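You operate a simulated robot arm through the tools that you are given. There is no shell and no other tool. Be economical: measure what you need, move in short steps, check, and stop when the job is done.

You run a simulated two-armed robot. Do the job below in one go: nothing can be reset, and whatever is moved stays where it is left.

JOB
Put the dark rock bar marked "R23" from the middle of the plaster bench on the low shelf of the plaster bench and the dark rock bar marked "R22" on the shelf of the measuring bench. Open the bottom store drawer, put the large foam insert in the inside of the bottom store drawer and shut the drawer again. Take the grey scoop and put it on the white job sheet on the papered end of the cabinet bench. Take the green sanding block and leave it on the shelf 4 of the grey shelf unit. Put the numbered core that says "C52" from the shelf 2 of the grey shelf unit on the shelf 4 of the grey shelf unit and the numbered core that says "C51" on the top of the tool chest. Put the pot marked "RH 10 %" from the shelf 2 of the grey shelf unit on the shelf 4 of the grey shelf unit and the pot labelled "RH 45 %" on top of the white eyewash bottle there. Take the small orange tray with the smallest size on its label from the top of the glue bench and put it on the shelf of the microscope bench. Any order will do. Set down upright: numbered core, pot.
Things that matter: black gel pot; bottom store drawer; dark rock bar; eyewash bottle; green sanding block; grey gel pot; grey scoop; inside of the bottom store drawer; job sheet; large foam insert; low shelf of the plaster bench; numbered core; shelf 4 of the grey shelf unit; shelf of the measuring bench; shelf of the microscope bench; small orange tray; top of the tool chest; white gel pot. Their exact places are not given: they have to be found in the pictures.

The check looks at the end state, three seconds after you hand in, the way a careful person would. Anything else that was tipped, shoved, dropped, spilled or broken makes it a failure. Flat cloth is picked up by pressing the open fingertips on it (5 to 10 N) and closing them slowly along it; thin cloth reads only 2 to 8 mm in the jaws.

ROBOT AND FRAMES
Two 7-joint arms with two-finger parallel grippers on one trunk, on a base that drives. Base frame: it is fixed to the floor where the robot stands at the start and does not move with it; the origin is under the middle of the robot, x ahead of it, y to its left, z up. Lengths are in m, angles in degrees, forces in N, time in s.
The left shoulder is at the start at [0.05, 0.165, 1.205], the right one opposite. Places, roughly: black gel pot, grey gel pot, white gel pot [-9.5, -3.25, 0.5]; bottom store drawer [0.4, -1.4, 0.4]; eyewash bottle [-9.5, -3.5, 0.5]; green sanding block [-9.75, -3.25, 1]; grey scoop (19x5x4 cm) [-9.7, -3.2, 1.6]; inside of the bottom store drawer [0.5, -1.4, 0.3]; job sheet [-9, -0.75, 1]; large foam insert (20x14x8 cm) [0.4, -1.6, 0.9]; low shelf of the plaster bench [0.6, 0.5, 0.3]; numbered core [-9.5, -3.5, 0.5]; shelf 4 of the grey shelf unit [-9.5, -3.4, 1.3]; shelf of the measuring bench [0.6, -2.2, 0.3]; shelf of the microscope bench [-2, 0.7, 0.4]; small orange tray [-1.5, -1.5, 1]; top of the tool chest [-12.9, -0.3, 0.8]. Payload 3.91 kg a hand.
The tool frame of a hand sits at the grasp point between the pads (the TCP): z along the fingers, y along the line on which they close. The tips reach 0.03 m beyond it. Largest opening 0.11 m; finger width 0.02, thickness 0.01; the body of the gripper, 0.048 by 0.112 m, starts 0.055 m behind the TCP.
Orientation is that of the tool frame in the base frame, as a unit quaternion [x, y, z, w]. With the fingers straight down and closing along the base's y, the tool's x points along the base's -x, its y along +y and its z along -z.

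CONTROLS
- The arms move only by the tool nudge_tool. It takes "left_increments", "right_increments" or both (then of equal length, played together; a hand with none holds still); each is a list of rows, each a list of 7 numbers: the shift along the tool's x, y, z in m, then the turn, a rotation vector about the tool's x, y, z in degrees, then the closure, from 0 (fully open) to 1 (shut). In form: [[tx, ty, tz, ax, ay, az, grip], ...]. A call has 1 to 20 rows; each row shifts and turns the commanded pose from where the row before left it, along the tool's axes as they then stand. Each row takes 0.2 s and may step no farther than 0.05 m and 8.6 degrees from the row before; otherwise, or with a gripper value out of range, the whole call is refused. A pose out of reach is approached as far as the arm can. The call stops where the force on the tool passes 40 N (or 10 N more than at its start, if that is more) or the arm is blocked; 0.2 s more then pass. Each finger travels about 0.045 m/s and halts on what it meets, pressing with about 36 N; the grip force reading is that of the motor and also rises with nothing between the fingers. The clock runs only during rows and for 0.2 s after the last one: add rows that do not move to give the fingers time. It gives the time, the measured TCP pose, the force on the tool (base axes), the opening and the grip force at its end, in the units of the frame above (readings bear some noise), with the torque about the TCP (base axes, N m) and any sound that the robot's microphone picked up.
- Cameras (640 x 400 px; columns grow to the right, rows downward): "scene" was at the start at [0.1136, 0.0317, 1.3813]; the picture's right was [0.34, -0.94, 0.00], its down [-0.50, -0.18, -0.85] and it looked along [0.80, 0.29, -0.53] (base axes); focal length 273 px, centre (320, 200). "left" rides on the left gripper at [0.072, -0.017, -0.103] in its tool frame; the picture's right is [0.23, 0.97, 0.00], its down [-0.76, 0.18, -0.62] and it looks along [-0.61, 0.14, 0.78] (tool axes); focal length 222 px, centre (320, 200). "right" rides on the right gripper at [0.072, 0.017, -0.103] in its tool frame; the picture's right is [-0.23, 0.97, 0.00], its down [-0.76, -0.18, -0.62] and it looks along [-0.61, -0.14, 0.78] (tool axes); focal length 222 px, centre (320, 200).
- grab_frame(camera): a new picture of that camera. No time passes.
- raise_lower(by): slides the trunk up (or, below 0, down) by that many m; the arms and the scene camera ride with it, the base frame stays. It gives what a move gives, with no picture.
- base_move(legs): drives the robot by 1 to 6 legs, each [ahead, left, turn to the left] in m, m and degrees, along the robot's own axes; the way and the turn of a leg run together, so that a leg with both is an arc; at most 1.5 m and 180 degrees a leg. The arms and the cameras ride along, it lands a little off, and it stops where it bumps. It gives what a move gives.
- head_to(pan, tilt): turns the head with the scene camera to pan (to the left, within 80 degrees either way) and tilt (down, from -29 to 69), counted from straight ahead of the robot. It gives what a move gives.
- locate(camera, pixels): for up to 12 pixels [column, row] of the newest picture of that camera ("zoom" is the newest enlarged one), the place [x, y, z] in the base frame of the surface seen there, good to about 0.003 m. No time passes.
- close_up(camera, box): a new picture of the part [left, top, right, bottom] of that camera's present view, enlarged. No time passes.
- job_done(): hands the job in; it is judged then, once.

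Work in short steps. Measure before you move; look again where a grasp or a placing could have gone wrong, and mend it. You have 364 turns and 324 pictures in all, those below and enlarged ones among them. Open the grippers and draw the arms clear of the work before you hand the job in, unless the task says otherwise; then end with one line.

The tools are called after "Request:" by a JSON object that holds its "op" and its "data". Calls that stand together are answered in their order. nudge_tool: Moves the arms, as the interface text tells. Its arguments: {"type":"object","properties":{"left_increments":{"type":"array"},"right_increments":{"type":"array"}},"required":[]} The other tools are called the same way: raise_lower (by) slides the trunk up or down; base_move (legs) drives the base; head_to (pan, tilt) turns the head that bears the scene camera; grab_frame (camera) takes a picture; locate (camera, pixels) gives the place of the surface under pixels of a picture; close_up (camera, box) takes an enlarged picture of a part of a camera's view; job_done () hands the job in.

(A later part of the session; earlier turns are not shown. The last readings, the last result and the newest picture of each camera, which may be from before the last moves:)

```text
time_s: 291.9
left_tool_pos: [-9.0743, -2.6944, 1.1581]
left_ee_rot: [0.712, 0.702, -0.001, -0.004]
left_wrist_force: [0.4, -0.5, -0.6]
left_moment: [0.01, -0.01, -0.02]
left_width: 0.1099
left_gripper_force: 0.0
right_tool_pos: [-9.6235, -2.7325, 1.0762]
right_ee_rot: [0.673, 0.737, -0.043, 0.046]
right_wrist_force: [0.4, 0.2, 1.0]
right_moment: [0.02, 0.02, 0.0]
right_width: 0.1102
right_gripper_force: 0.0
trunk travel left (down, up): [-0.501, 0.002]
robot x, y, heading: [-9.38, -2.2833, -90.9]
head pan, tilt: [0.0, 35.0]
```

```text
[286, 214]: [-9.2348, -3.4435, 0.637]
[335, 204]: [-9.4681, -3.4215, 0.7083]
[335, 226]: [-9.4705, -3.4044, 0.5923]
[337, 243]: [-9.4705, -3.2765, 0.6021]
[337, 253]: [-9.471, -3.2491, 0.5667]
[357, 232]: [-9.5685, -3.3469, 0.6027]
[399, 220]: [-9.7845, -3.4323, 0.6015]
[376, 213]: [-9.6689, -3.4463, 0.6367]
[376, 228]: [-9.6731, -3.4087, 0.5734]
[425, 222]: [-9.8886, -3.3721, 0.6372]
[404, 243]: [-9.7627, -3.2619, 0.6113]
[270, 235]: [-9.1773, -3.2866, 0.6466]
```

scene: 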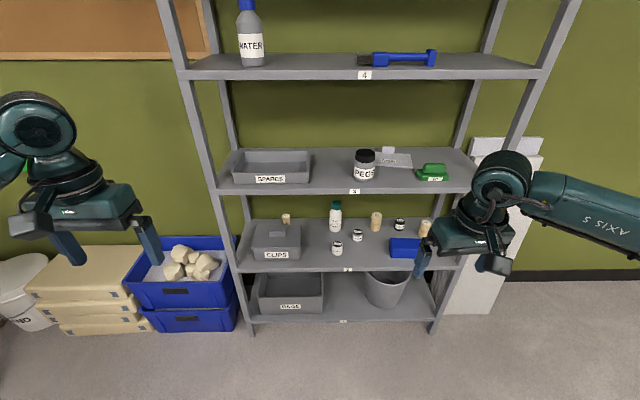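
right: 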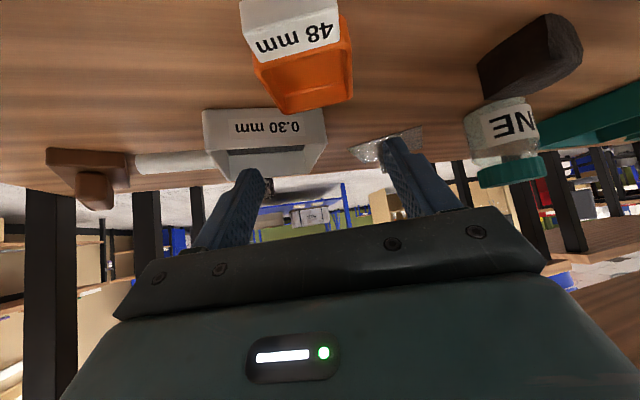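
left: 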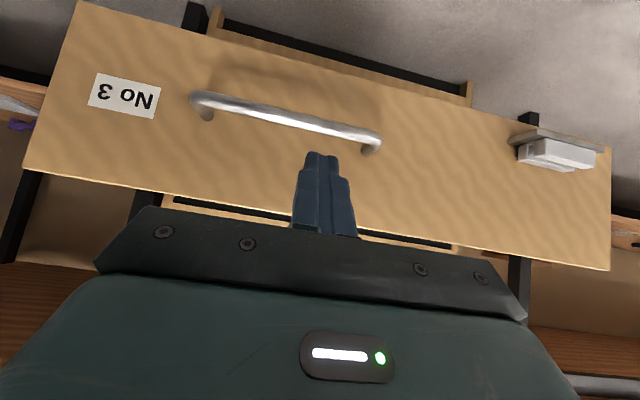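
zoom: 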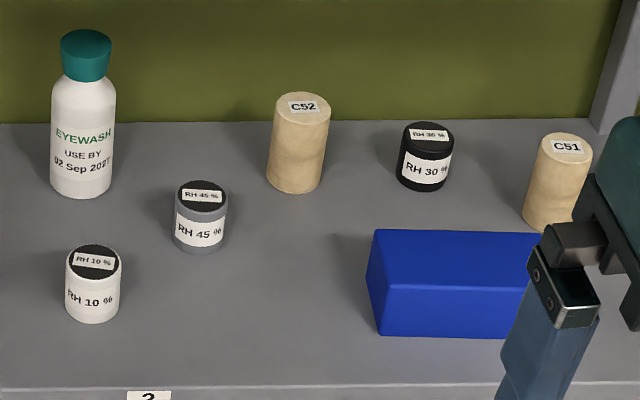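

C52, C51, pots RH 10 (white), RH 45 (grey), RH 30 (black) and the eyewash bottle are identified. Now the scoop on shelf 5 and the shelf 4 space: I raise the head view.

Request:
{"op": "head_to", "data": {"pan": 0, "tilt": 0}}

Request:
{"op": "close_up", "data": {"camera": "scene", "box": [350, 130, 540, 250]}}

Request:
{"op": "locate", "data": {"camera": "scene", "pixels": [[392, 156], [410, 156], [430, 155], [446, 156], [418, 160], [440, 166], [390, 265], [395, 252], [260, 262], [440, 258], [450, 378], [450, 364]]}}

```text
time_s: 292.9
left_tool_pos: [-9.0746, -2.6948, 1.1571]
left_ee_rot: [0.712, 0.702, -0.001, -0.004]
left_wrist_force: [-0.2, -0.5, -0.3]
left_moment: [0.03, 0.0, 0.0]
left_width: 0.11
left_gripper_force: 0.0
right_tool_pos: [-9.6246, -2.7322, 1.0762]
right_ee_rot: [0.674, 0.736, -0.043, 0.045]
right_wrist_force: [-0.8, 0.7, -0.4]
right_moment: [-0.02, -0.03, 0.01]
right_width: 0.11
right_gripper_force: 0.0
trunk travel left (down, up): [-0.501, 0.002]
robot x, y, heading: [-9.3789, -2.2817, -90.9]
head pan, tilt: [0.0, 0.0]
```

```text
3.33 times, centred on (445, 190) of scene
```

zoom: 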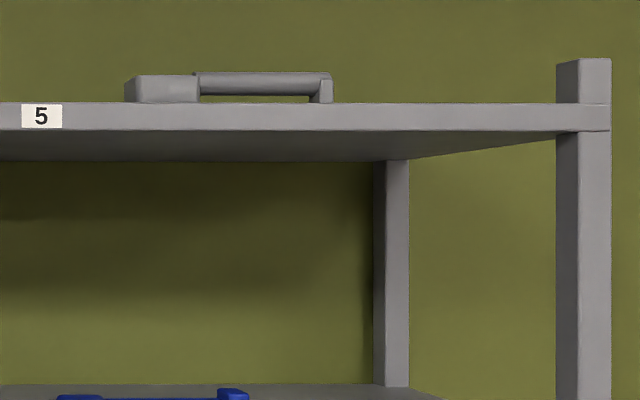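

```text
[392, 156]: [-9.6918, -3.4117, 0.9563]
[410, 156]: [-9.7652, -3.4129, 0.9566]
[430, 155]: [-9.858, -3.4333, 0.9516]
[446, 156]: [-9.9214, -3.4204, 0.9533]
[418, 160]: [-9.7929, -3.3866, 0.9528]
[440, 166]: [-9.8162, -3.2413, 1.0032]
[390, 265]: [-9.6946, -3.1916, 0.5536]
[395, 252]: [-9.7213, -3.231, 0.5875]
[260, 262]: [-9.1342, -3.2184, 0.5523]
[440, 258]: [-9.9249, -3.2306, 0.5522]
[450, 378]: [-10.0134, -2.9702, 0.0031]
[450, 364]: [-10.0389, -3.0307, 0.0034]
```

I take a new picture at this tilt to measure the scoop and the green block.

Request:
{"op": "grab_frame", "data": {"camera": "scene"}}

Request:
{"op": "locate", "data": {"camera": "scene", "pixels": [[393, 157], [405, 157], [413, 154], [430, 155], [445, 155], [448, 159], [430, 160], [400, 160], [400, 256], [420, 270], [450, 380], [450, 366]]}}

```text
234 pictures are left
```

scene: 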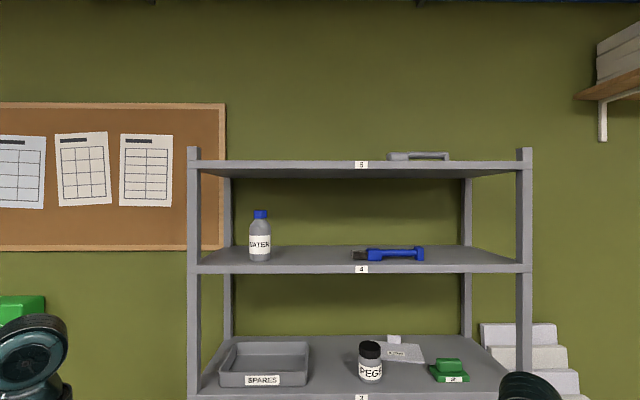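

```text
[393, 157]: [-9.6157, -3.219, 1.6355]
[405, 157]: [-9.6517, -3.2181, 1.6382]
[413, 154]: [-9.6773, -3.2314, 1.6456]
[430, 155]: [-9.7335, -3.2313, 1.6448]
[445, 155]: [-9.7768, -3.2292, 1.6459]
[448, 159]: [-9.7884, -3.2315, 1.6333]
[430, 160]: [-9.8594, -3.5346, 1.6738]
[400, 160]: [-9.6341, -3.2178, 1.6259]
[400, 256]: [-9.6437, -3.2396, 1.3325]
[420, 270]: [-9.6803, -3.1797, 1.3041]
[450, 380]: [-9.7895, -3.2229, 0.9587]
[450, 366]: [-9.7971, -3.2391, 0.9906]
```

Scoop: rod handle x −9.68…−9.785, y≈−3.24, z≈1.645. First the green block: I get a closer view of it and of shelf 4.

Request:
{"op": "head_to", "data": {"pan": -15, "tilt": 20}}

Request:
{"op": "close_up", "data": {"camera": "scene", "box": [290, 190, 450, 290]}}

Request:
{"op": "grab_frame", "data": {"camera": "scene"}}

```text
time_s: 293.7
left_tool_pos: [-9.0752, -2.6951, 1.158]
left_ee_rot: [0.713, 0.701, 0.0, -0.005]
left_wrist_force: [0.5, -0.4, 0.2]
left_moment: [0.02, 0.01, 0.01]
left_width: 0.1098
left_gripper_force: 0.1
right_tool_pos: [-9.6233, -2.7313, 1.0776]
right_ee_rot: [0.674, 0.736, -0.042, 0.045]
right_wrist_force: [0.5, 0.3, 0.6]
right_moment: [0.0, -0.05, -0.01]
right_width: 0.1102
right_gripper_force: 0.0
trunk travel left (down, up): [-0.501, 0.002]
robot x, y, heading: [-9.3771, -2.285, -91.0]
head pan, tilt: [-15.0, 20.0]
```

```text
4.00 times, centred on (370, 240) of scene
```

zoom: 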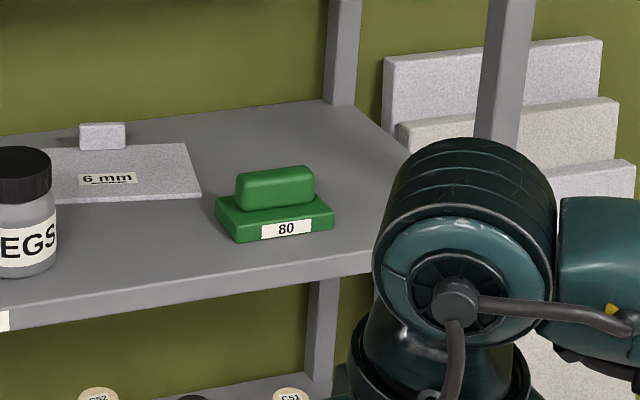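

```text
232 pictures are left
```

scene: 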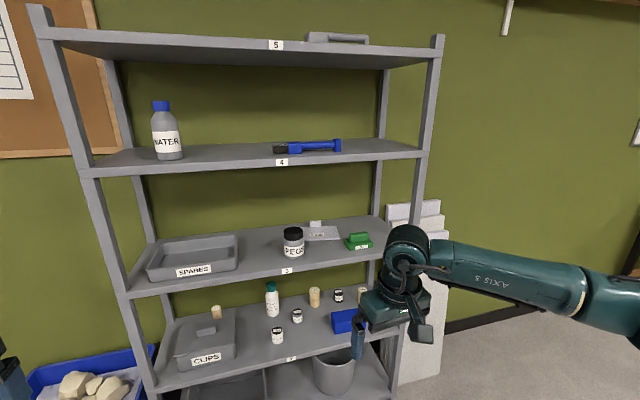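

Request:
{"op": "locate", "data": {"camera": "zoom", "pixels": [[242, 232], [330, 222], [237, 185], [312, 180], [275, 170], [240, 202], [310, 200], [275, 195], [217, 205], [310, 172]]}}

Request:
{"op": "locate", "data": {"camera": "scene", "pixels": [[166, 152], [180, 150], [285, 147], [340, 145], [230, 155], [200, 160], [260, 150], [365, 145], [400, 148], [250, 160]]}}

```text
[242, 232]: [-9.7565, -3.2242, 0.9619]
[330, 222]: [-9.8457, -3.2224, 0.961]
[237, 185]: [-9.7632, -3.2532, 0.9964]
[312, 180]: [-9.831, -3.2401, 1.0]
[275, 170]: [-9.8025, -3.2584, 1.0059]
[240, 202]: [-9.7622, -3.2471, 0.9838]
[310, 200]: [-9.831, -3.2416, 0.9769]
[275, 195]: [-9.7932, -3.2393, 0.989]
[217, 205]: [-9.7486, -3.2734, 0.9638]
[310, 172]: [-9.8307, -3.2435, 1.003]
```

```text
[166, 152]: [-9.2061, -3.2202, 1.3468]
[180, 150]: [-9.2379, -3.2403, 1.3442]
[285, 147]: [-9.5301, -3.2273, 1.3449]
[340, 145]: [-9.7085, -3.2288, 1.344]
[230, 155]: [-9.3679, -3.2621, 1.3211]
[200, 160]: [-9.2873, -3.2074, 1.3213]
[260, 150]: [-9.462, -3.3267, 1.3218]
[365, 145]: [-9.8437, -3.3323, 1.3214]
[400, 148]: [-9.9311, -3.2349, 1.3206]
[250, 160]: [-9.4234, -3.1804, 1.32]
```

Block upper part: x −9.762…−9.832, y≈−3.26, top 1.005; shelf 3 at 0.953, shelf 4 at 1.321. I set the right hand to a 45° tilt and strafe so that it faces the block.

Request:
{"op": "nudge_tool", "data": {"right_increments": [[0, 0, 0, 0.42, -7.6, 0.94, 0], [0, 0, 0, 0.42, -7.6, 0.94, 0], [0, 0, 0, 0.42, -7.6, 0.94, 0], [0, 0, 0, 0.42, -7.6, 0.94, 0], [0, 0, 0, 0.42, -7.6, 0.94, 0], [0, 0, 0, 0, 0, 0, 0]]}}

Request:
{"op": "base_move", "data": {"legs": [[0, -0.175, 1], [0.25, 0, 0]]}}

Request:
{"op": "grab_frame", "data": {"camera": "right"}}

```text
time_s: 295.1
left_tool_pos: [-9.0743, -2.6939, 1.1579]
left_ee_rot: [0.713, 0.702, 0.0, -0.005]
left_wrist_force: [0.2, 0.2, 0.9]
left_moment: [0.0, -0.03, 0.02]
left_width: 0.1099
left_gripper_force: 0.1
right_tool_pos: [-9.6249, -2.7314, 1.0777]
right_ee_rot: [0.653, 0.653, -0.271, 0.272]
right_wrist_force: [0.6, 0.4, 0.8]
right_moment: [-0.01, -0.01, 0.02]
right_width: 0.1101
right_gripper_force: 0.1
trunk travel left (down, up): [-0.501, 0.002]
robot x, y, heading: [-9.3812, -2.2805, -90.9]
head pan, tilt: [-15.0, 20.0]
```

```text
time_s: 298.0
left_tool_pos: [-9.2403, -2.9417, 1.157]
left_ee_rot: [0.707, 0.707, -0.001, -0.004]
left_wrist_force: [-0.1, -0.4, 0.9]
left_moment: [0.0, -0.03, 0.0]
left_width: 0.11
left_gripper_force: 0.1
right_tool_pos: [-9.7883, -2.9875, 1.0775]
right_ee_rot: [0.648, 0.658, -0.269, 0.274]
right_wrist_force: [0.2, -0.3, 0.0]
right_moment: [-0.01, 0.01, -0.02]
right_width: 0.1098
right_gripper_force: 0.0
trunk travel left (down, up): [-0.501, 0.002]
robot x, y, heading: [-9.5456, -2.5323, -89.9]
head pan, tilt: [-15.0, 20.0]
```

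```text
231 pictures are left
```

right: 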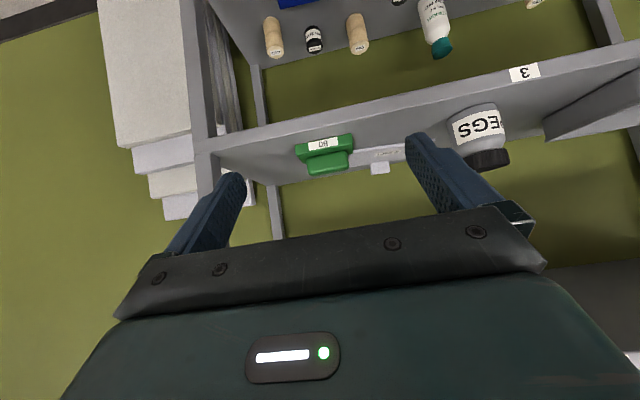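

I drive 0.14 closer, line up on the approach axis, and check.

Request:
{"op": "base_move", "data": {"legs": [[0.14, 0, 0]]}}

Request:
{"op": "nudge_tool", "data": {"right_increments": [[-0.0158, -0.0045, 0.026, 0, 0, 0, 0], [-0.0158, -0.0045, 0.026, 0, 0, 0, 0], [0, 0, 0, 0, 0, 0, 0]]}}

Request:
{"op": "grab_frame", "data": {"camera": "right"}}

Request:
{"op": "locate", "data": {"camera": "right", "pixels": [[270, 90], [320, 90], [360, 80], [300, 110]]}}

```text
time_s: 299.4
left_tool_pos: [-9.2412, -3.0823, 1.1574]
left_ee_rot: [0.708, 0.706, 0.0, -0.005]
left_wrist_force: [-0.4, 0.4, 0.1]
left_moment: [0.04, 0.02, -0.02]
left_width: 0.1102
left_gripper_force: 0.1
right_tool_pos: [-9.7901, -3.127, 1.0768]
right_ee_rot: [0.648, 0.658, -0.268, 0.274]
right_wrist_force: [0.1, -0.3, -0.2]
right_moment: [0.02, -0.01, 0.04]
right_width: 0.1102
right_gripper_force: 0.0
trunk travel left (down, up): [-0.501, 0.002]
robot x, y, heading: [-9.5492, -2.6741, -90.1]
head pan, tilt: [-15.0, 20.0]
```

```text
time_s: 300.2
left_tool_pos: [-9.2409, -3.0806, 1.1589]
left_ee_rot: [0.708, 0.706, 0.0, -0.005]
left_wrist_force: [-0.2, -0.2, 0.6]
left_moment: [0.0, 0.0, -0.02]
left_width: 0.1103
left_gripper_force: 0.1
right_tool_pos: [-9.7989, -3.1841, 1.0622]
right_ee_rot: [0.649, 0.658, -0.269, 0.273]
right_wrist_force: [-0.3, 0.5, -0.1]
right_moment: [0.03, -0.02, -0.01]
right_width: 0.1102
right_gripper_force: 0.1
trunk travel left (down, up): [-0.501, 0.002]
robot x, y, heading: [-9.5495, -2.6709, -90.2]
head pan, tilt: [-15.0, 20.0]
```

```text
230 pictures are left
```

right: 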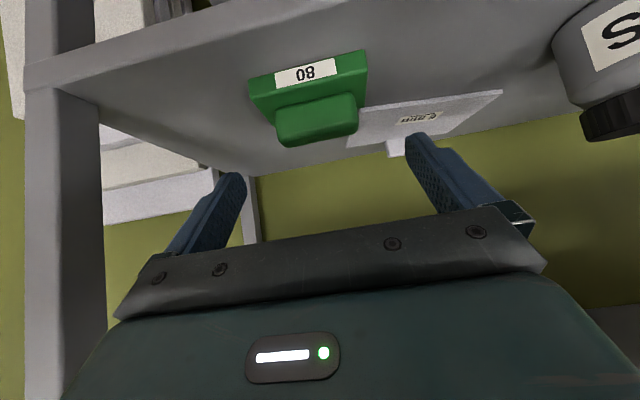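

```text
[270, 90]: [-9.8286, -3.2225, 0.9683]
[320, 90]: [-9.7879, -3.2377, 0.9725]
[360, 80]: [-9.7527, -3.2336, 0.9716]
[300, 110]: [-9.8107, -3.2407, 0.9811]
```

Aligned. Advance 0.08 along the axis and close on the upper part.

Request:
{"op": "nudge_tool", "data": {"right_increments": [[0, 0, 0.04, 0, 0, 0, 0], [0, 0, 0.04, 0, 0, 0, 0], [0, 0, 0, 0, 0, 0, 0], [0, 0, 0, 0, 0, 0, 0.7], [0, 0, 0, 0, 0, 0, 0.7], [0, 0, 0, 0, 0, 0, 0.7]]}}

Request:
{"op": "grab_frame", "data": {"camera": "right"}}

```text
time_s: 301.6
left_tool_pos: [-9.2407, -3.0811, 1.1573]
left_ee_rot: [0.708, 0.707, 0.0, -0.004]
left_wrist_force: [0.4, 0.0, -0.6]
left_moment: [-0.01, 0.0, -0.03]
left_width: 0.1098
left_gripper_force: 0.2
right_tool_pos: [-9.795, -3.2396, 1.0067]
right_ee_rot: [0.649, 0.658, -0.268, 0.273]
right_wrist_force: [0.4, -0.6, 0.6]
right_moment: [-0.01, -0.03, 0.01]
right_width: 0.0745
right_gripper_force: 36.0
trunk travel left (down, up): [-0.501, 0.002]
robot x, y, heading: [-9.5501, -2.6712, -90.3]
head pan, tilt: [-15.0, 20.0]
```

```text
229 pictures are left
```

right: 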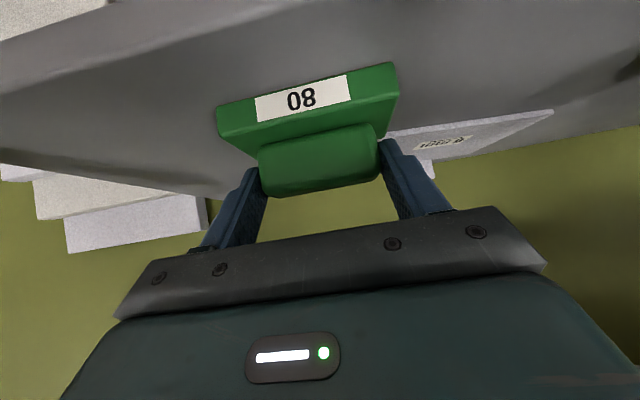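

Gripped (0.0745). Lift slightly, back out 0.25 m, then raise the hand to z≈1.41.

Request:
{"op": "nudge_tool", "data": {"right_increments": [[-0.0212, 0, -0.0212, 0, 0, 0, 0.7], [0, 0, 0, 0, 0, 0, 0.7]]}}

Request:
{"op": "base_move", "data": {"legs": [[-0.25, 0, 0]]}}

Request:
{"op": "nudge_tool", "data": {"right_increments": [[-0.0325, 0, -0.0325, 0, 0, 0, 0.7], [-0.0325, 0, -0.0325, 0, 0, 0, 0.7], [-0.0325, 0, -0.0325, 0, 0, 0, 0.7], [-0.0325, 0, -0.0325, 0, 0, 0, 0.7], [-0.0325, 0, -0.0325, 0, 0, 0, 0.7], [-0.0325, 0, -0.0325, 0, 0, 0, 0.7], [-0.0325, 0, -0.0325, 0, 0, 0, 0.7], [-0.0325, 0, -0.0325, 0, 0, 0, 0.7], [0, 0, 0, 0, 0, 0, 0.7]]}}

Request:
{"op": "grab_frame", "data": {"camera": "right"}}

```text
time_s: 302.2
left_tool_pos: [-9.2418, -3.0814, 1.1572]
left_ee_rot: [0.708, 0.707, 0.001, -0.003]
left_wrist_force: [-0.6, -0.3, 0.2]
left_moment: [0.03, 0.0, 0.0]
left_width: 0.1101
left_gripper_force: 0.2
right_tool_pos: [-9.7968, -3.2414, 1.0357]
right_ee_rot: [0.648, 0.658, -0.268, 0.273]
right_wrist_force: [0.1, -0.4, -1.5]
right_moment: [0.02, -0.04, 0.0]
right_width: 0.0744
right_gripper_force: 36.5
trunk travel left (down, up): [-0.501, 0.002]
robot x, y, heading: [-9.5483, -2.6691, -90.0]
head pan, tilt: [-15.0, 20.0]
```

```text
time_s: 304.0
left_tool_pos: [-9.2395, -2.8334, 1.1581]
left_ee_rot: [0.705, 0.709, 0.0, -0.003]
left_wrist_force: [-0.3, -0.7, 0.8]
left_moment: [-0.03, 0.0, 0.01]
left_width: 0.1099
left_gripper_force: 0.0
right_tool_pos: [-9.7923, -2.9986, 1.0357]
right_ee_rot: [0.646, 0.661, -0.268, 0.275]
right_wrist_force: [0.8, -0.2, -0.9]
right_moment: [0.03, -0.03, 0.0]
right_width: 0.0746
right_gripper_force: 36.1
trunk travel left (down, up): [-0.501, 0.002]
robot x, y, heading: [-9.5479, -2.4271, -89.8]
head pan, tilt: [-15.0, 20.0]
```

```text
time_s: 306.0
left_tool_pos: [-9.2401, -2.8344, 1.1577]
left_ee_rot: [0.705, 0.709, 0.0, -0.003]
left_wrist_force: [-0.1, 0.0, 0.3]
left_moment: [0.01, -0.03, -0.02]
left_width: 0.1101
left_gripper_force: 0.1
right_tool_pos: [-9.7938, -2.9993, 1.4048]
right_ee_rot: [0.646, 0.66, -0.267, 0.274]
right_wrist_force: [0.4, -0.6, -1.3]
right_moment: [0.05, 0.03, -0.02]
right_width: 0.0745
right_gripper_force: 36.5
trunk travel left (down, up): [-0.501, 0.002]
robot x, y, heading: [-9.548, -2.4268, -89.9]
head pan, tilt: [-15.0, 20.0]
```

```text
228 pictures are left
```

right: 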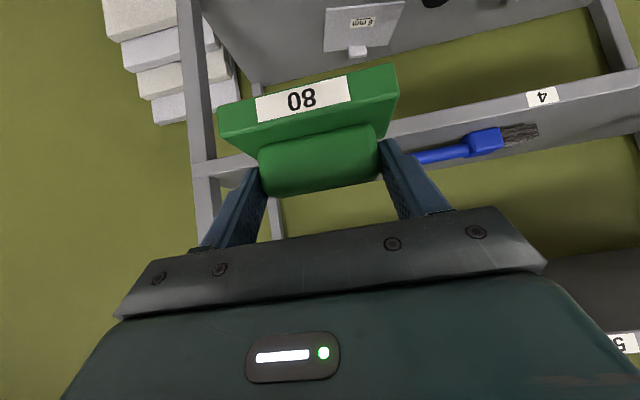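

Shift 0.06 right, then 0.255 ahead over shelf 4.

Request:
{"op": "base_move", "data": {"legs": [[0, -0.06, 0], [0.255, 0, 0]]}}

Request:
{"op": "grab_frame", "data": {"camera": "right"}}

Request:
{"op": "grab_frame", "data": {"camera": "scene"}}

```text
time_s: 308.4
left_tool_pos: [-9.2988, -3.09, 1.1569]
left_ee_rot: [0.705, 0.709, 0.0, -0.003]
left_wrist_force: [1.0, -0.4, 0.1]
left_moment: [0.01, 0.03, -0.01]
left_width: 0.1102
left_gripper_force: 0.2
right_tool_pos: [-9.8523, -3.255, 1.4039]
right_ee_rot: [0.646, 0.659, -0.268, 0.275]
right_wrist_force: [-0.1, -0.5, -0.4]
right_moment: [0.03, 0.03, -0.01]
right_width: 0.0747
right_gripper_force: 36.3
trunk travel left (down, up): [-0.501, 0.002]
robot x, y, heading: [-9.6125, -2.6845, -89.6]
head pan, tilt: [-15.0, 20.0]
```

```text
227 pictures are left
```

right: 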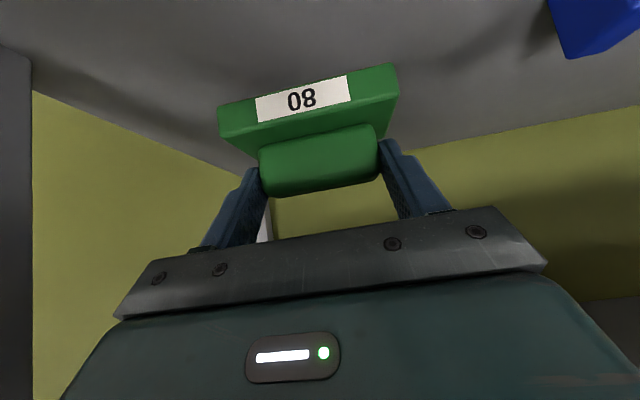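

```text
226 pictures are left
```

scene: 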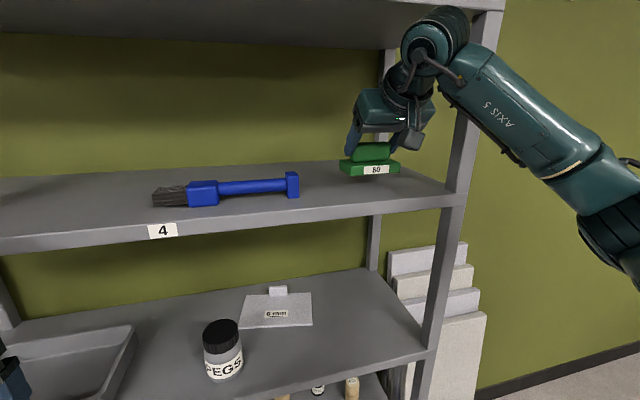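

Over shelf 4. I lower to z 1.378 and creep to contact.

Request:
{"op": "nudge_tool", "data": {"right_increments": [[0.0177, 0, 0.0177, 0, 0, 0, 0.7], [0.001, 0, 0.001, 0, 0, 0, 0.7], [0.001, 0, 0.001, 0, 0, 0, 0.7], [0, 0, 0, 0, 0, 0, 0.7]]}}

```text
time_s: 309.4
left_tool_pos: [-9.2977, -3.0895, 1.1577]
left_ee_rot: [0.705, 0.709, 0.0, -0.003]
left_wrist_force: [-0.3, 0.3, -0.1]
left_moment: [-0.01, -0.03, 0.02]
left_width: 0.1101
left_gripper_force: 0.1
right_tool_pos: [-9.8531, -3.254, 1.3765]
right_ee_rot: [0.646, 0.66, -0.267, 0.274]
right_wrist_force: [0.4, 0.9, -0.8]
right_moment: [0.02, -0.01, -0.01]
right_width: 0.0744
right_gripper_force: 36.4
trunk travel left (down, up): [-0.501, 0.002]
robot x, y, heading: [-9.6078, -2.6802, -89.6]
head pan, tilt: [-15.0, 20.0]
```

Request:
{"op": "nudge_tool", "data": {"right_increments": [[0.0012, 0, 0.0012, 0, 0, 0, 0.7], [0.0008, 0, 0.0008, 0, 0, 0, 0.7], [0, 0, 0, 0, 0, 0, 0.7]]}}

```text
time_s: 310.2
left_tool_pos: [-9.2978, -3.0886, 1.1578]
left_ee_rot: [0.705, 0.709, 0.0, -0.004]
left_wrist_force: [0.4, 0.6, -0.7]
left_moment: [-0.02, 0.01, -0.02]
left_width: 0.11
left_gripper_force: 0.1
right_tool_pos: [-9.8525, -3.2538, 1.3759]
right_ee_rot: [0.645, 0.659, -0.269, 0.276]
right_wrist_force: [-1.1, -3.2, 8.7]
right_moment: [0.03, 0.42, 0.12]
right_width: 0.0748
right_gripper_force: 35.7
trunk travel left (down, up): [-0.501, 0.002]
robot x, y, heading: [-9.611, -2.683, -89.7]
head pan, tilt: [-15.0, 20.0]
```

Contact. Open and withdraw along the tool axis, then back out.

Request:
{"op": "nudge_tool", "data": {"right_increments": [[0, 0, 0, 0, 0, 0, 0.3], [0, 0, 0, 0, 0, 0, 0.1], [0, 0, 0, 0, 0, 0, 0.1], [0, 0, -0.03, 0, 0, 0, 0.1], [0, 0, -0.03, 0, 0, 0, 0.1], [0, 0, 0, 0, 0, 0, 0.1]]}}

Request:
{"op": "grab_frame", "data": {"camera": "right"}}

```text
time_s: 311.6
left_tool_pos: [-9.2975, -3.0898, 1.157]
left_ee_rot: [0.705, 0.709, 0.0, -0.004]
left_wrist_force: [-0.3, 0.7, -0.3]
left_moment: [0.01, 0.0, -0.01]
left_width: 0.1099
left_gripper_force: 0.0
right_tool_pos: [-9.8544, -3.2107, 1.4161]
right_ee_rot: [0.646, 0.66, -0.267, 0.274]
right_wrist_force: [-0.2, 0.2, -0.6]
right_moment: [-0.02, -0.02, 0.0]
right_width: 0.0992
right_gripper_force: 0.0
trunk travel left (down, up): [-0.501, 0.002]
robot x, y, heading: [-9.6063, -2.6829, -89.8]
head pan, tilt: [-15.0, 20.0]
```

```text
225 pictures are left
```

right: 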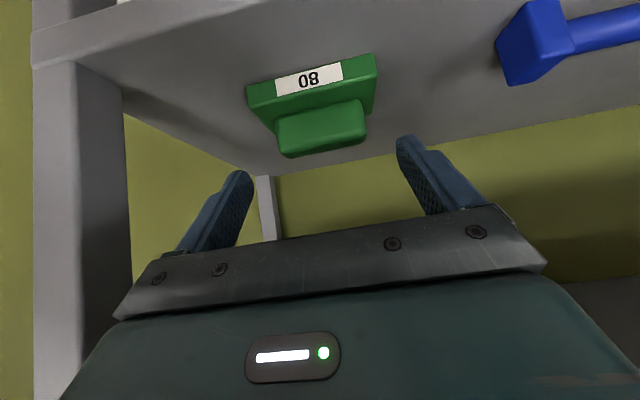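

Green block is set. I back out 0.35, lower the trunk 0.38, bring the right hand down, and shift so that it faces C52.

Request:
{"op": "base_move", "data": {"legs": [[-0.3, 0, 0]]}}

Request:
{"op": "raise_lower", "data": {"by": -0.38}}

Request:
{"op": "nudge_tool", "data": {"right_increments": [[0.033, 0, 0.033, 0, 0, 0, 0.2], [0.033, 0, 0.033, 0, 0, 0, 0.2], [0.033, 0, 0.033, 0, 0, 0, 0.2], [0.033, 0, 0.033, 0, 0, 0, 0.2], [0.033, 0, 0.033, 0, 0, 0, 0.2], [0.033, 0, 0.033, 0, 0, 0, 0.2], [0.033, 0, 0.033, 0, 0, 0, 0.2], [0, 0, 0, 0, 0, 0, 0.2]]}}

Request:
{"op": "base_move", "data": {"legs": [[0, 0.18, 0]]}}

Request:
{"op": "grab_frame", "data": {"camera": "right"}}

Request:
{"op": "head_to", "data": {"pan": 0, "tilt": 35}}

Request:
{"op": "grab_frame", "data": {"camera": "scene"}}

```text
time_s: 313.7
left_tool_pos: [-9.3008, -2.7854, 1.1594]
left_ee_rot: [0.706, 0.708, 0.0, -0.004]
left_wrist_force: [0.7, -0.4, 0.6]
left_moment: [0.01, -0.01, 0.03]
left_width: 0.1103
left_gripper_force: 0.1
right_tool_pos: [-9.856, -2.9059, 1.416]
right_ee_rot: [0.647, 0.659, -0.268, 0.275]
right_wrist_force: [-0.7, 0.1, 0.2]
right_moment: [-0.01, 0.04, -0.03]
right_width: 0.0991
right_gripper_force: 0.1
trunk travel left (down, up): [-0.501, 0.002]
robot x, y, heading: [-9.6102, -2.3807, -89.8]
head pan, tilt: [-15.0, 20.0]
```

```text
time_s: 317.3
left_tool_pos: [-9.301, -2.787, 0.7781]
left_ee_rot: [0.706, 0.708, 0.001, -0.005]
left_wrist_force: [0.3, 0.2, -0.1]
left_moment: [-0.01, 0.0, -0.02]
left_width: 0.1098
left_gripper_force: 0.1
right_tool_pos: [-9.856, -2.907, 1.0358]
right_ee_rot: [0.648, 0.659, -0.269, 0.273]
right_wrist_force: [0.5, -0.4, -0.5]
right_moment: [0.03, 0.01, -0.01]
right_width: 0.0992
right_gripper_force: 0.1
trunk travel left (down, up): [-0.121, 0.382]
robot x, y, heading: [-9.6065, -2.3821, -90.0]
head pan, tilt: [-15.0, 20.0]
```

```text
time_s: 319.1
left_tool_pos: [-9.2996, -2.7852, 0.777]
left_ee_rot: [0.707, 0.708, 0.0, -0.003]
left_wrist_force: [-0.3, 0.8, -0.2]
left_moment: [0.0, 0.01, -0.01]
left_width: 0.1101
left_gripper_force: 0.0
right_tool_pos: [-9.8544, -2.9064, 0.7092]
right_ee_rot: [0.647, 0.659, -0.268, 0.274]
right_wrist_force: [-0.3, -0.5, 0.4]
right_moment: [-0.02, 0.0, 0.0]
right_width: 0.0879
right_gripper_force: 0.1
trunk travel left (down, up): [-0.121, 0.382]
robot x, y, heading: [-9.612, -2.3814, -89.6]
head pan, tilt: [-15.0, 20.0]
```

```text
time_s: 320.6
left_tool_pos: [-9.1235, -2.7878, 0.7778]
left_ee_rot: [0.708, 0.706, 0.0, -0.004]
left_wrist_force: [-0.1, 0.5, -0.4]
left_moment: [0.03, -0.02, -0.01]
left_width: 0.1101
left_gripper_force: 0.2
right_tool_pos: [-9.6794, -2.9055, 0.7088]
right_ee_rot: [0.648, 0.658, -0.269, 0.274]
right_wrist_force: [-0.1, 0.4, 0.0]
right_moment: [-0.03, -0.03, -0.03]
right_width: 0.088
right_gripper_force: 0.1
trunk travel left (down, up): [-0.121, 0.382]
robot x, y, heading: [-9.4353, -2.3792, -89.8]
head pan, tilt: [-15.0, 20.0]
```

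```text
224 pictures are left
```

right: 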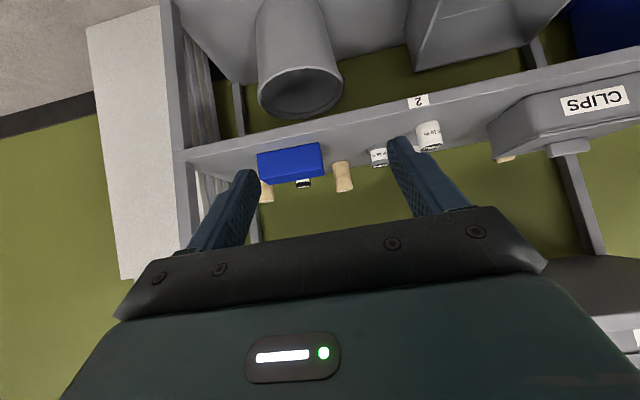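

```text
time_s: 321.4
left_tool_pos: [-9.1242, -2.7866, 0.7791]
left_ee_rot: [0.708, 0.707, 0.0, -0.003]
left_wrist_force: [-0.8, -0.1, -0.1]
left_moment: [-0.01, 0.01, 0.01]
left_width: 0.1101
left_gripper_force: 0.1
right_tool_pos: [-9.68, -2.9056, 0.7079]
right_ee_rot: [0.648, 0.658, -0.269, 0.273]
right_wrist_force: [-0.5, -0.1, -0.2]
right_moment: [-0.01, 0.02, 0.01]
right_width: 0.0877
right_gripper_force: 0.0
trunk travel left (down, up): [-0.121, 0.382]
robot x, y, heading: [-9.4317, -2.3779, -90.2]
head pan, tilt: [0.0, 35.0]
```

```text
223 pictures are left
```

scene: 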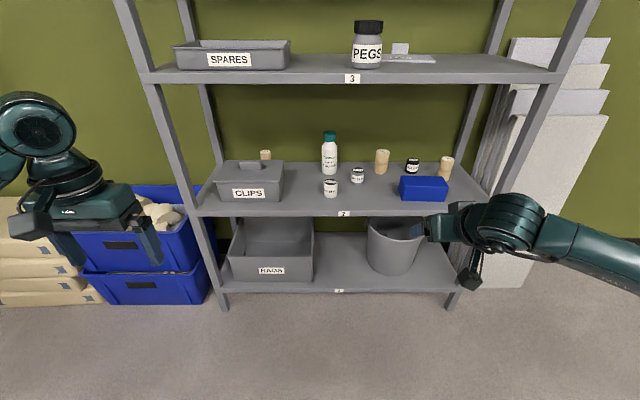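

Good view of shelf 2. I remeasure all items from here.

Request:
{"op": "close_up", "data": {"camera": "scene", "box": [310, 120, 470, 220]}}

Request:
{"op": "locate", "data": {"camera": "zoom", "pixels": [[288, 122], [268, 165], [306, 165], [287, 190], [58, 278], [105, 278], [82, 250], [170, 225], [210, 225], [190, 200], [80, 50], [80, 195]]}}

Request:
{"op": "locate", "data": {"camera": "zoom", "pixels": [[548, 150], [530, 185], [560, 195], [410, 160], [385, 180], [432, 180], [365, 220], [450, 290], [555, 240], [82, 308], [545, 212], [200, 290]]}}

```text
4.00 times, centred on (390, 170) of scene
```

zoom: 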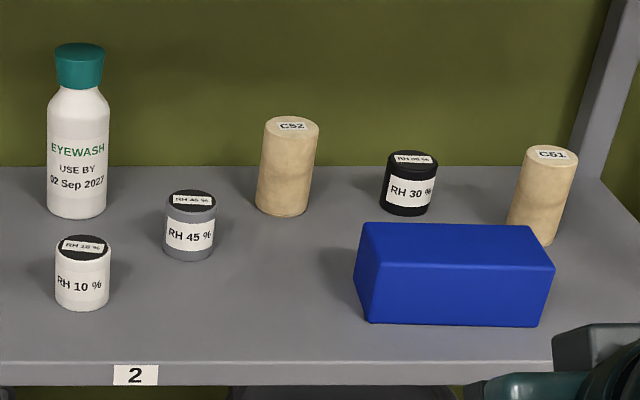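

```text
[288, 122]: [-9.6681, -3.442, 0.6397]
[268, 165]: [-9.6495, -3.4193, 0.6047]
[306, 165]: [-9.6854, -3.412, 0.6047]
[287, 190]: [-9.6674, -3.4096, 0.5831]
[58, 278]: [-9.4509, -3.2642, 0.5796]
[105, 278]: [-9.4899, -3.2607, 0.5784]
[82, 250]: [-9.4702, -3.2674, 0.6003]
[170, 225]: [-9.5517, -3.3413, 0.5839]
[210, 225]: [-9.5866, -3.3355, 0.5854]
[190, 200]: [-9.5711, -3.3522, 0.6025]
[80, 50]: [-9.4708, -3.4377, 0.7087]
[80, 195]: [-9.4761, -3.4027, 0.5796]
```

```text
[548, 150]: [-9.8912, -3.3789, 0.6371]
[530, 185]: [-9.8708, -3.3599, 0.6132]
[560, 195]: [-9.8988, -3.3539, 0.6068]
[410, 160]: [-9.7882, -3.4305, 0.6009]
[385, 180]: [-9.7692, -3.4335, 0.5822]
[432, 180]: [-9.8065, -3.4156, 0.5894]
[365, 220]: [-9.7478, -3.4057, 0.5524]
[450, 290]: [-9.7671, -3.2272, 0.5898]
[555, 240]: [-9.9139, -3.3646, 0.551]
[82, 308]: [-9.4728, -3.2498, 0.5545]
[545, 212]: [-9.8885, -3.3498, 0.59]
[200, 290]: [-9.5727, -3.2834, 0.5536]
```

Centres: C52 (−9.668,−3.436), RH10 (−9.4705,−3.27), RH45 (−9.57,−3.352), bottle cap (−9.471,−3.44, top 0.709), C51 (−9.889,−3.374). I tilt the left hand 45° too, so it clears shelf 3, and drive in 0.40.

Request:
{"op": "nudge_tool", "data": {"left_increments": [[0, 0, 0, 0, -7.5, 0, 0], [0, 0, 0, 0, -7.5, 0, 0], [0, 0, 0, 0, -7.5, 0, 0], [0, 0, 0, 0, -7.5, 0, 0], [0, 0, 0, 0, -7.5, 0, 0], [0, 0, 0, 0, -7.5, 0, 0], [0, 0, 0, 0, 0, 0, 0]]}}

Request:
{"op": "base_move", "data": {"legs": [[0.38, 0, 0]]}}

Request:
{"op": "grab_frame", "data": {"camera": "scene"}}

Request:
{"op": "grab_frame", "data": {"camera": "right"}}

```text
time_s: 323.0
left_tool_pos: [-9.123, -2.7875, 0.7783]
left_ee_rot: [0.654, 0.653, -0.272, 0.267]
left_wrist_force: [0.7, -0.1, -0.6]
left_moment: [-0.04, -0.02, 0.01]
left_width: 0.1101
left_gripper_force: 0.1
right_tool_pos: [-9.6792, -2.906, 0.7093]
right_ee_rot: [0.648, 0.658, -0.269, 0.274]
right_wrist_force: [-0.3, -0.6, 0.6]
right_moment: [0.0, 0.01, -0.02]
right_width: 0.088
right_gripper_force: 0.0
trunk travel left (down, up): [-0.121, 0.382]
robot x, y, heading: [-9.4329, -2.3801, -90.0]
head pan, tilt: [0.0, 35.0]
```

```text
time_s: 325.4
left_tool_pos: [-9.1238, -3.1704, 0.778]
left_ee_rot: [0.653, 0.655, -0.27, 0.267]
left_wrist_force: [-0.1, 0.1, -0.8]
left_moment: [0.01, 0.01, 0.01]
left_width: 0.11
left_gripper_force: 0.1
right_tool_pos: [-9.6802, -3.2902, 0.7104]
right_ee_rot: [0.647, 0.659, -0.268, 0.274]
right_wrist_force: [0.1, 0.4, 0.4]
right_moment: [0.0, -0.03, 0.0]
right_width: 0.0879
right_gripper_force: 0.0
trunk travel left (down, up): [-0.121, 0.382]
robot x, y, heading: [-9.4327, -2.7579, -89.7]
head pan, tilt: [0.0, 35.0]
```

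```text
221 pictures are left
```

scene: 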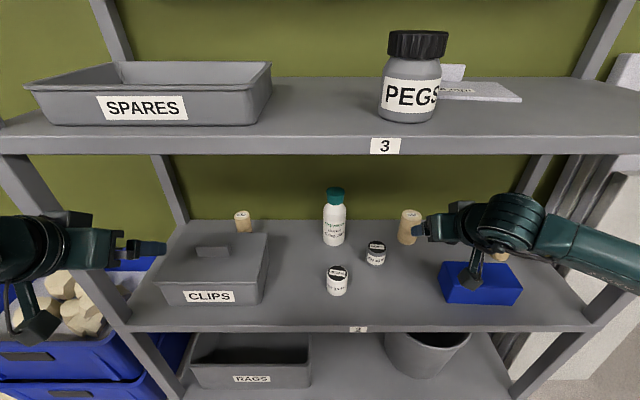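

```text
220 pictures are left
```

right: 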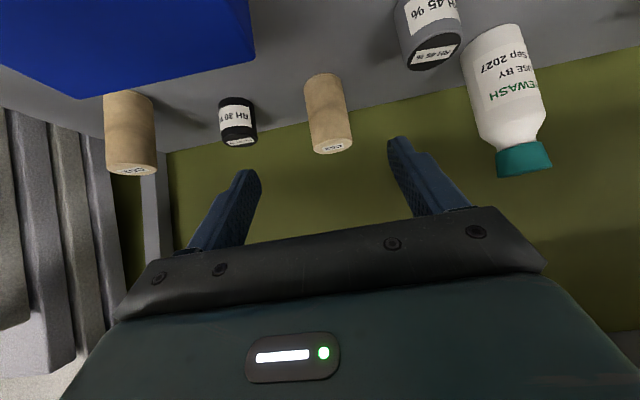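

Line up with C52 and advance most of the way.

Request:
{"op": "nudge_tool", "data": {"right_increments": [[-0.0125, 0.006, 0.0245, 0, 0, 0, 0.2], [-0.0125, 0.006, 0.0245, 0, 0, 0, 0.2], [0, 0, 0.035, 0, 0, 0, 0.2], [0, 0, 0.035, 0, 0, 0, 0.2], [0, 0, 0, 0, 0, 0, 0.2]]}}

Request:
{"op": "grab_frame", "data": {"camera": "right"}}

Request:
{"op": "locate", "data": {"camera": "right", "pixels": [[290, 80], [350, 80], [320, 80]]}}

```text
time_s: 326.6
left_tool_pos: [-9.1244, -3.1706, 0.7785]
left_ee_rot: [0.653, 0.655, -0.271, 0.267]
left_wrist_force: [0.8, 0.1, -0.4]
left_moment: [0.0, -0.03, 0.0]
left_width: 0.1102
left_gripper_force: 0.1
right_tool_pos: [-9.6656, -3.3919, 0.6417]
right_ee_rot: [0.648, 0.658, -0.269, 0.273]
right_wrist_force: [0.0, -0.5, 1.0]
right_moment: [0.01, -0.01, -0.01]
right_width: 0.0876
right_gripper_force: 0.0
trunk travel left (down, up): [-0.121, 0.382]
robot x, y, heading: [-9.4368, -2.7621, -90.1]
head pan, tilt: [0.0, 35.0]
```

```text
219 pictures are left
```

right: 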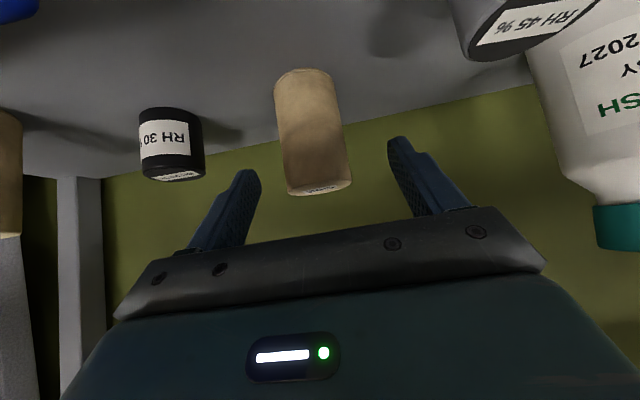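

```text
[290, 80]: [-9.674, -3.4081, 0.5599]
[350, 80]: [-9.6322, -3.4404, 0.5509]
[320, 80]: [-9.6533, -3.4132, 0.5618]
```

Centred. Advance 0.048 and close.

Request:
{"op": "nudge_tool", "data": {"right_increments": [[0, 0, 0.024, 0, 0, 0, 0.2], [0, 0, 0.024, 0, 0, 0, 0.2], [0, 0, 0, 0, 0, 0, 0.2], [0, 0, 0, 0, 0, 0, 0.5], [0, 0, 0, 0, 0, 0, 0.8], [0, 0, 0, 0, 0, 0, 0.8]]}}

Request:
{"op": "grab_frame", "data": {"camera": "right"}}

```text
time_s: 328.0
left_tool_pos: [-9.1242, -3.1704, 0.7787]
left_ee_rot: [0.653, 0.655, -0.271, 0.267]
left_wrist_force: [0.5, -0.7, 0.5]
left_moment: [-0.03, 0.02, 0.02]
left_width: 0.1101
left_gripper_force: 0.0
right_tool_pos: [-9.665, -3.4236, 0.6095]
right_ee_rot: [0.647, 0.659, -0.269, 0.274]
right_wrist_force: [-2.2, -1.3, -0.1]
right_moment: [-0.07, 0.13, 0.02]
right_width: 0.0498
right_gripper_force: 32.8
trunk travel left (down, up): [-0.121, 0.382]
robot x, y, heading: [-9.4343, -2.762, -90.1]
head pan, tilt: [0.0, 35.0]
```

```text
218 pictures are left
```

right: 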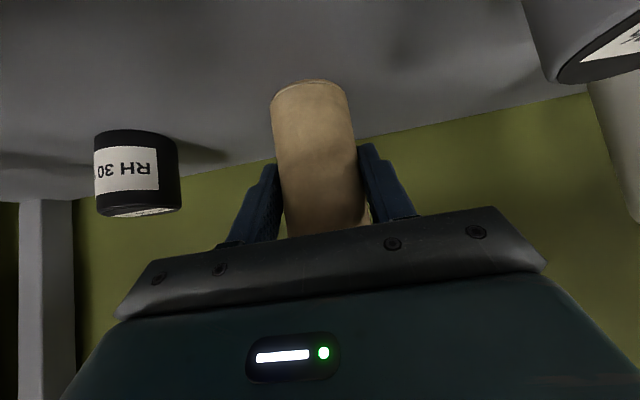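

Held (0.05). Lift 0.08 and back out.

Request:
{"op": "nudge_tool", "data": {"right_increments": [[0, 0, 0, 0, 0, 0, 0.8], [-0.0283, 0, -0.0283, 0, 0, 0, 0.8], [-0.0283, 0, -0.0283, 0, 0, 0, 0.8], [0, 0, 0, 0, 0, 0, 0.8]]}}

Request:
{"op": "base_move", "data": {"legs": [[-0.38, 0, 0]]}}

Request:
{"op": "grab_frame", "data": {"camera": "scene"}}

```text
time_s: 329.0
left_tool_pos: [-9.1228, -3.1715, 0.7786]
left_ee_rot: [0.654, 0.654, -0.271, 0.266]
left_wrist_force: [0.2, 0.3, -0.8]
left_moment: [-0.04, -0.01, 0.0]
left_width: 0.11
left_gripper_force: 0.0
right_tool_pos: [-9.666, -3.4246, 0.6893]
right_ee_rot: [0.648, 0.659, -0.267, 0.273]
right_wrist_force: [0.5, -0.4, -3.1]
right_moment: [0.04, -0.02, 0.01]
right_width: 0.0497
right_gripper_force: 35.6
trunk travel left (down, up): [-0.121, 0.382]
robot x, y, heading: [-9.4318, -2.7599, -90.1]
head pan, tilt: [0.0, 35.0]
```

```text
time_s: 331.4
left_tool_pos: [-9.1231, -2.7923, 0.7787]
left_ee_rot: [0.652, 0.656, -0.27, 0.268]
left_wrist_force: [0.5, 0.2, -0.4]
left_moment: [0.0, 0.0, 0.0]
left_width: 0.1103
left_gripper_force: 0.1
right_tool_pos: [-9.6656, -3.0481, 0.6882]
right_ee_rot: [0.648, 0.659, -0.268, 0.273]
right_wrist_force: [0.0, -0.5, -4.2]
right_moment: [0.05, -0.05, -0.06]
right_width: 0.0495
right_gripper_force: 36.0
trunk travel left (down, up): [-0.121, 0.382]
robot x, y, heading: [-9.4294, -2.3814, -89.7]
head pan, tilt: [0.0, 35.0]
```

```text
217 pictures are left
```

scene: 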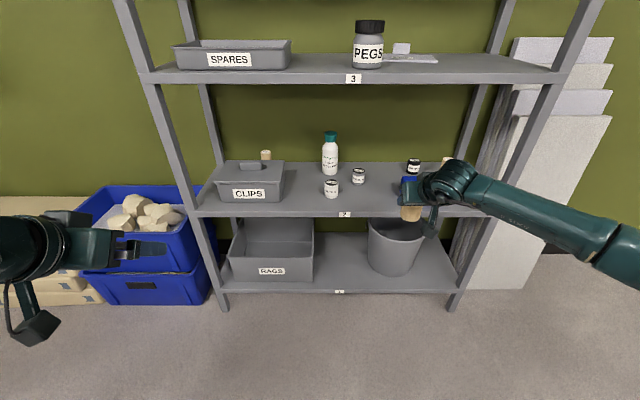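

Next RH10 with the left hand. I pull the right hand (with C52) back and up, bring the left hand inward and down, and strafe right.

Request:
{"op": "nudge_tool", "data": {"right_increments": [[0.0198, 0, -0.0368, 0, 0, 0, 0.8], [0.0198, 0, -0.0368, 0, 0, 0, 0.8], [0.0198, 0, -0.0368, 0, 0, 0, 0.8], [0.0198, 0, -0.0368, 0, 0, 0, 0.8], [0.0198, 0, -0.0368, 0, 0, 0, 0.8], [0, 0, 0, 0, 0, 0, 0.8]], "left_increments": [[0.0148, -0.0415, 0.0148, 0, 0, 0, 0.2], [0.0148, -0.0415, 0.0148, 0, 0, 0, 0.2], [0.0148, -0.0415, 0.0148, 0, 0, 0, 0.2], [0.0148, -0.0415, 0.0148, 0, 0, 0, 0.2], [0.0148, -0.0415, 0.0148, 0, 0, 0, 0.2], [0, 0, 0, 0, 0, 0, 0.2]]}}

Request:
{"op": "base_move", "data": {"legs": [[0, -0.14, 0], [0.36, 0, 0]]}}

Request:
{"op": "grab_frame", "data": {"camera": "left"}}

Request:
{"op": "grab_frame", "data": {"camera": "scene"}}

```text
time_s: 332.8
left_tool_pos: [-9.3318, -2.791, 0.6734]
left_ee_rot: [0.653, 0.654, -0.271, 0.267]
left_wrist_force: [0.9, 0.5, -0.3]
left_moment: [0.01, 0.0, 0.01]
left_width: 0.088
left_gripper_force: 0.0
right_tool_pos: [-9.6693, -2.8454, 0.7495]
right_ee_rot: [0.648, 0.658, -0.268, 0.273]
right_wrist_force: [0.5, 0.5, -3.7]
right_moment: [0.02, -0.01, -0.06]
right_width: 0.0496
right_gripper_force: 36.2
trunk travel left (down, up): [-0.121, 0.382]
robot x, y, heading: [-9.4319, -2.3827, -90.1]
head pan, tilt: [0.0, 35.0]
```

```text
time_s: 336.1
left_tool_pos: [-9.4777, -3.1508, 0.6727]
left_ee_rot: [0.656, 0.652, -0.272, 0.266]
left_wrist_force: [-0.3, -0.5, 0.2]
left_moment: [-0.04, 0.02, 0.0]
left_width: 0.088
left_gripper_force: 0.0
right_tool_pos: [-9.8157, -3.2031, 0.7499]
right_ee_rot: [0.649, 0.657, -0.268, 0.273]
right_wrist_force: [-0.6, 0.2, -4.8]
right_moment: [0.04, 0.05, 0.03]
right_width: 0.0497
right_gripper_force: 35.5
trunk travel left (down, up): [-0.121, 0.382]
robot x, y, heading: [-9.5727, -2.7411, -90.1]
head pan, tilt: [0.0, 35.0]
```

```text
216 pictures are left
```

left: 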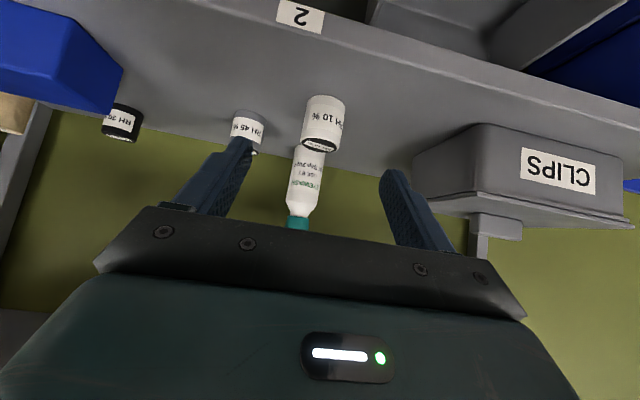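

```text
215 pictures are left
```

scene: 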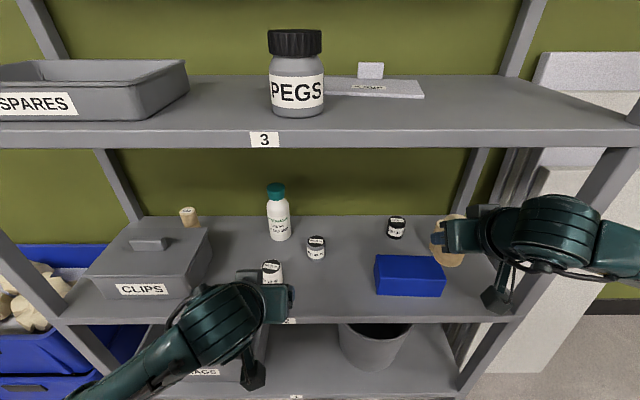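

Aim corrected 7 mm left, 26 mm ahead, then advance 0.12 and close on RH10.

Request:
{"op": "nudge_tool", "data": {"left_increments": [[-0.0184, 0.007, 0.0184, 0, 0, 0, 0.2], [0, 0, 0.04, 0, 0, 0, 0.2], [0, 0, 0.04, 0, 0, 0, 0.2], [0, 0, 0, 0, 0, 0, 0.2]]}}

Request:
{"op": "grab_frame", "data": {"camera": "left"}}

```text
time_s: 337.1
left_tool_pos: [-9.4707, -3.2335, 0.616]
left_ee_rot: [0.654, 0.653, -0.271, 0.267]
left_wrist_force: [0.2, -0.4, -0.2]
left_moment: [0.02, 0.04, -0.03]
left_width: 0.0879
left_gripper_force: 0.0
right_tool_pos: [-9.8172, -3.2032, 0.7493]
right_ee_rot: [0.65, 0.657, -0.269, 0.273]
right_wrist_force: [0.9, -0.1, -4.3]
right_moment: [0.03, 0.01, -0.01]
right_width: 0.0498
right_gripper_force: 36.5
trunk travel left (down, up): [-0.121, 0.382]
robot x, y, heading: [-9.5791, -2.7416, -90.3]
head pan, tilt: [0.0, 35.0]
```

```text
214 pictures are left
```

left: 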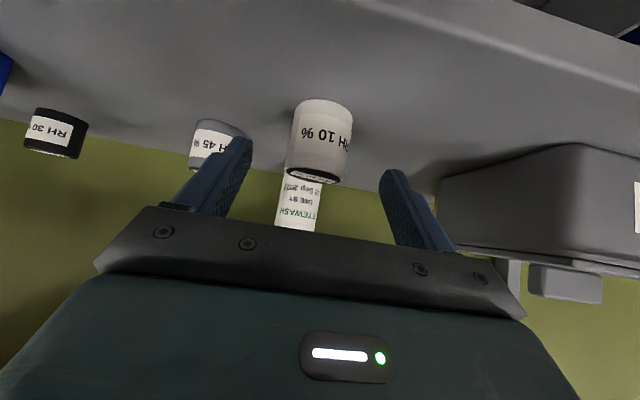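

Pot RH10 centred. Advance 0.038 and close.

Request:
{"op": "nudge_tool", "data": {"left_increments": [[0, 0, 0.019, 0, 0, 0, 0.2], [0, 0, 0.019, 0, 0, 0, 0.2], [0, 0, 0, 0, 0, 0, 0.2], [0, 0, 0, 0, 0, 0, 0.5], [0, 0, 0, 0, 0, 0, 0.8], [0, 0, 0, 0, 0, 0, 0.8], [0, 0, 0, 0, 0, 0, 0.8]]}}

Request:
{"op": "grab_frame", "data": {"camera": "left"}}

```text
time_s: 338.7
left_tool_pos: [-9.4719, -3.2613, 0.59]
left_ee_rot: [0.655, 0.653, -0.272, 0.266]
left_wrist_force: [0.6, -0.8, 0.3]
left_moment: [0.0, -0.04, 0.01]
left_width: 0.0445
left_gripper_force: 35.8
right_tool_pos: [-9.8162, -3.2036, 0.7492]
right_ee_rot: [0.65, 0.657, -0.269, 0.273]
right_wrist_force: [-0.1, -0.5, -3.9]
right_moment: [0.04, -0.01, 0.02]
right_width: 0.0498
right_gripper_force: 36.2
trunk travel left (down, up): [-0.121, 0.382]
robot x, y, heading: [-9.5778, -2.7425, -90.4]
head pan, tilt: [0.0, 35.0]
```

```text
213 pictures are left
```

left: 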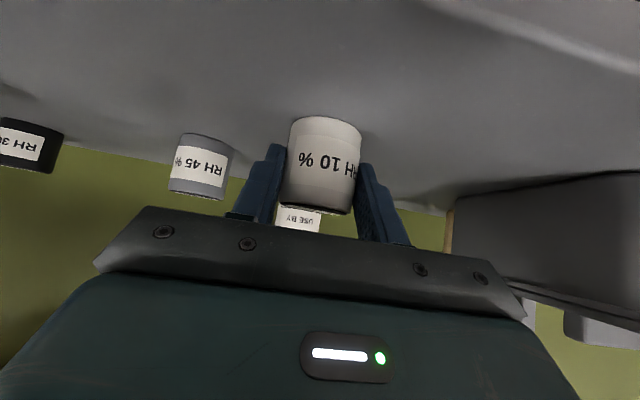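

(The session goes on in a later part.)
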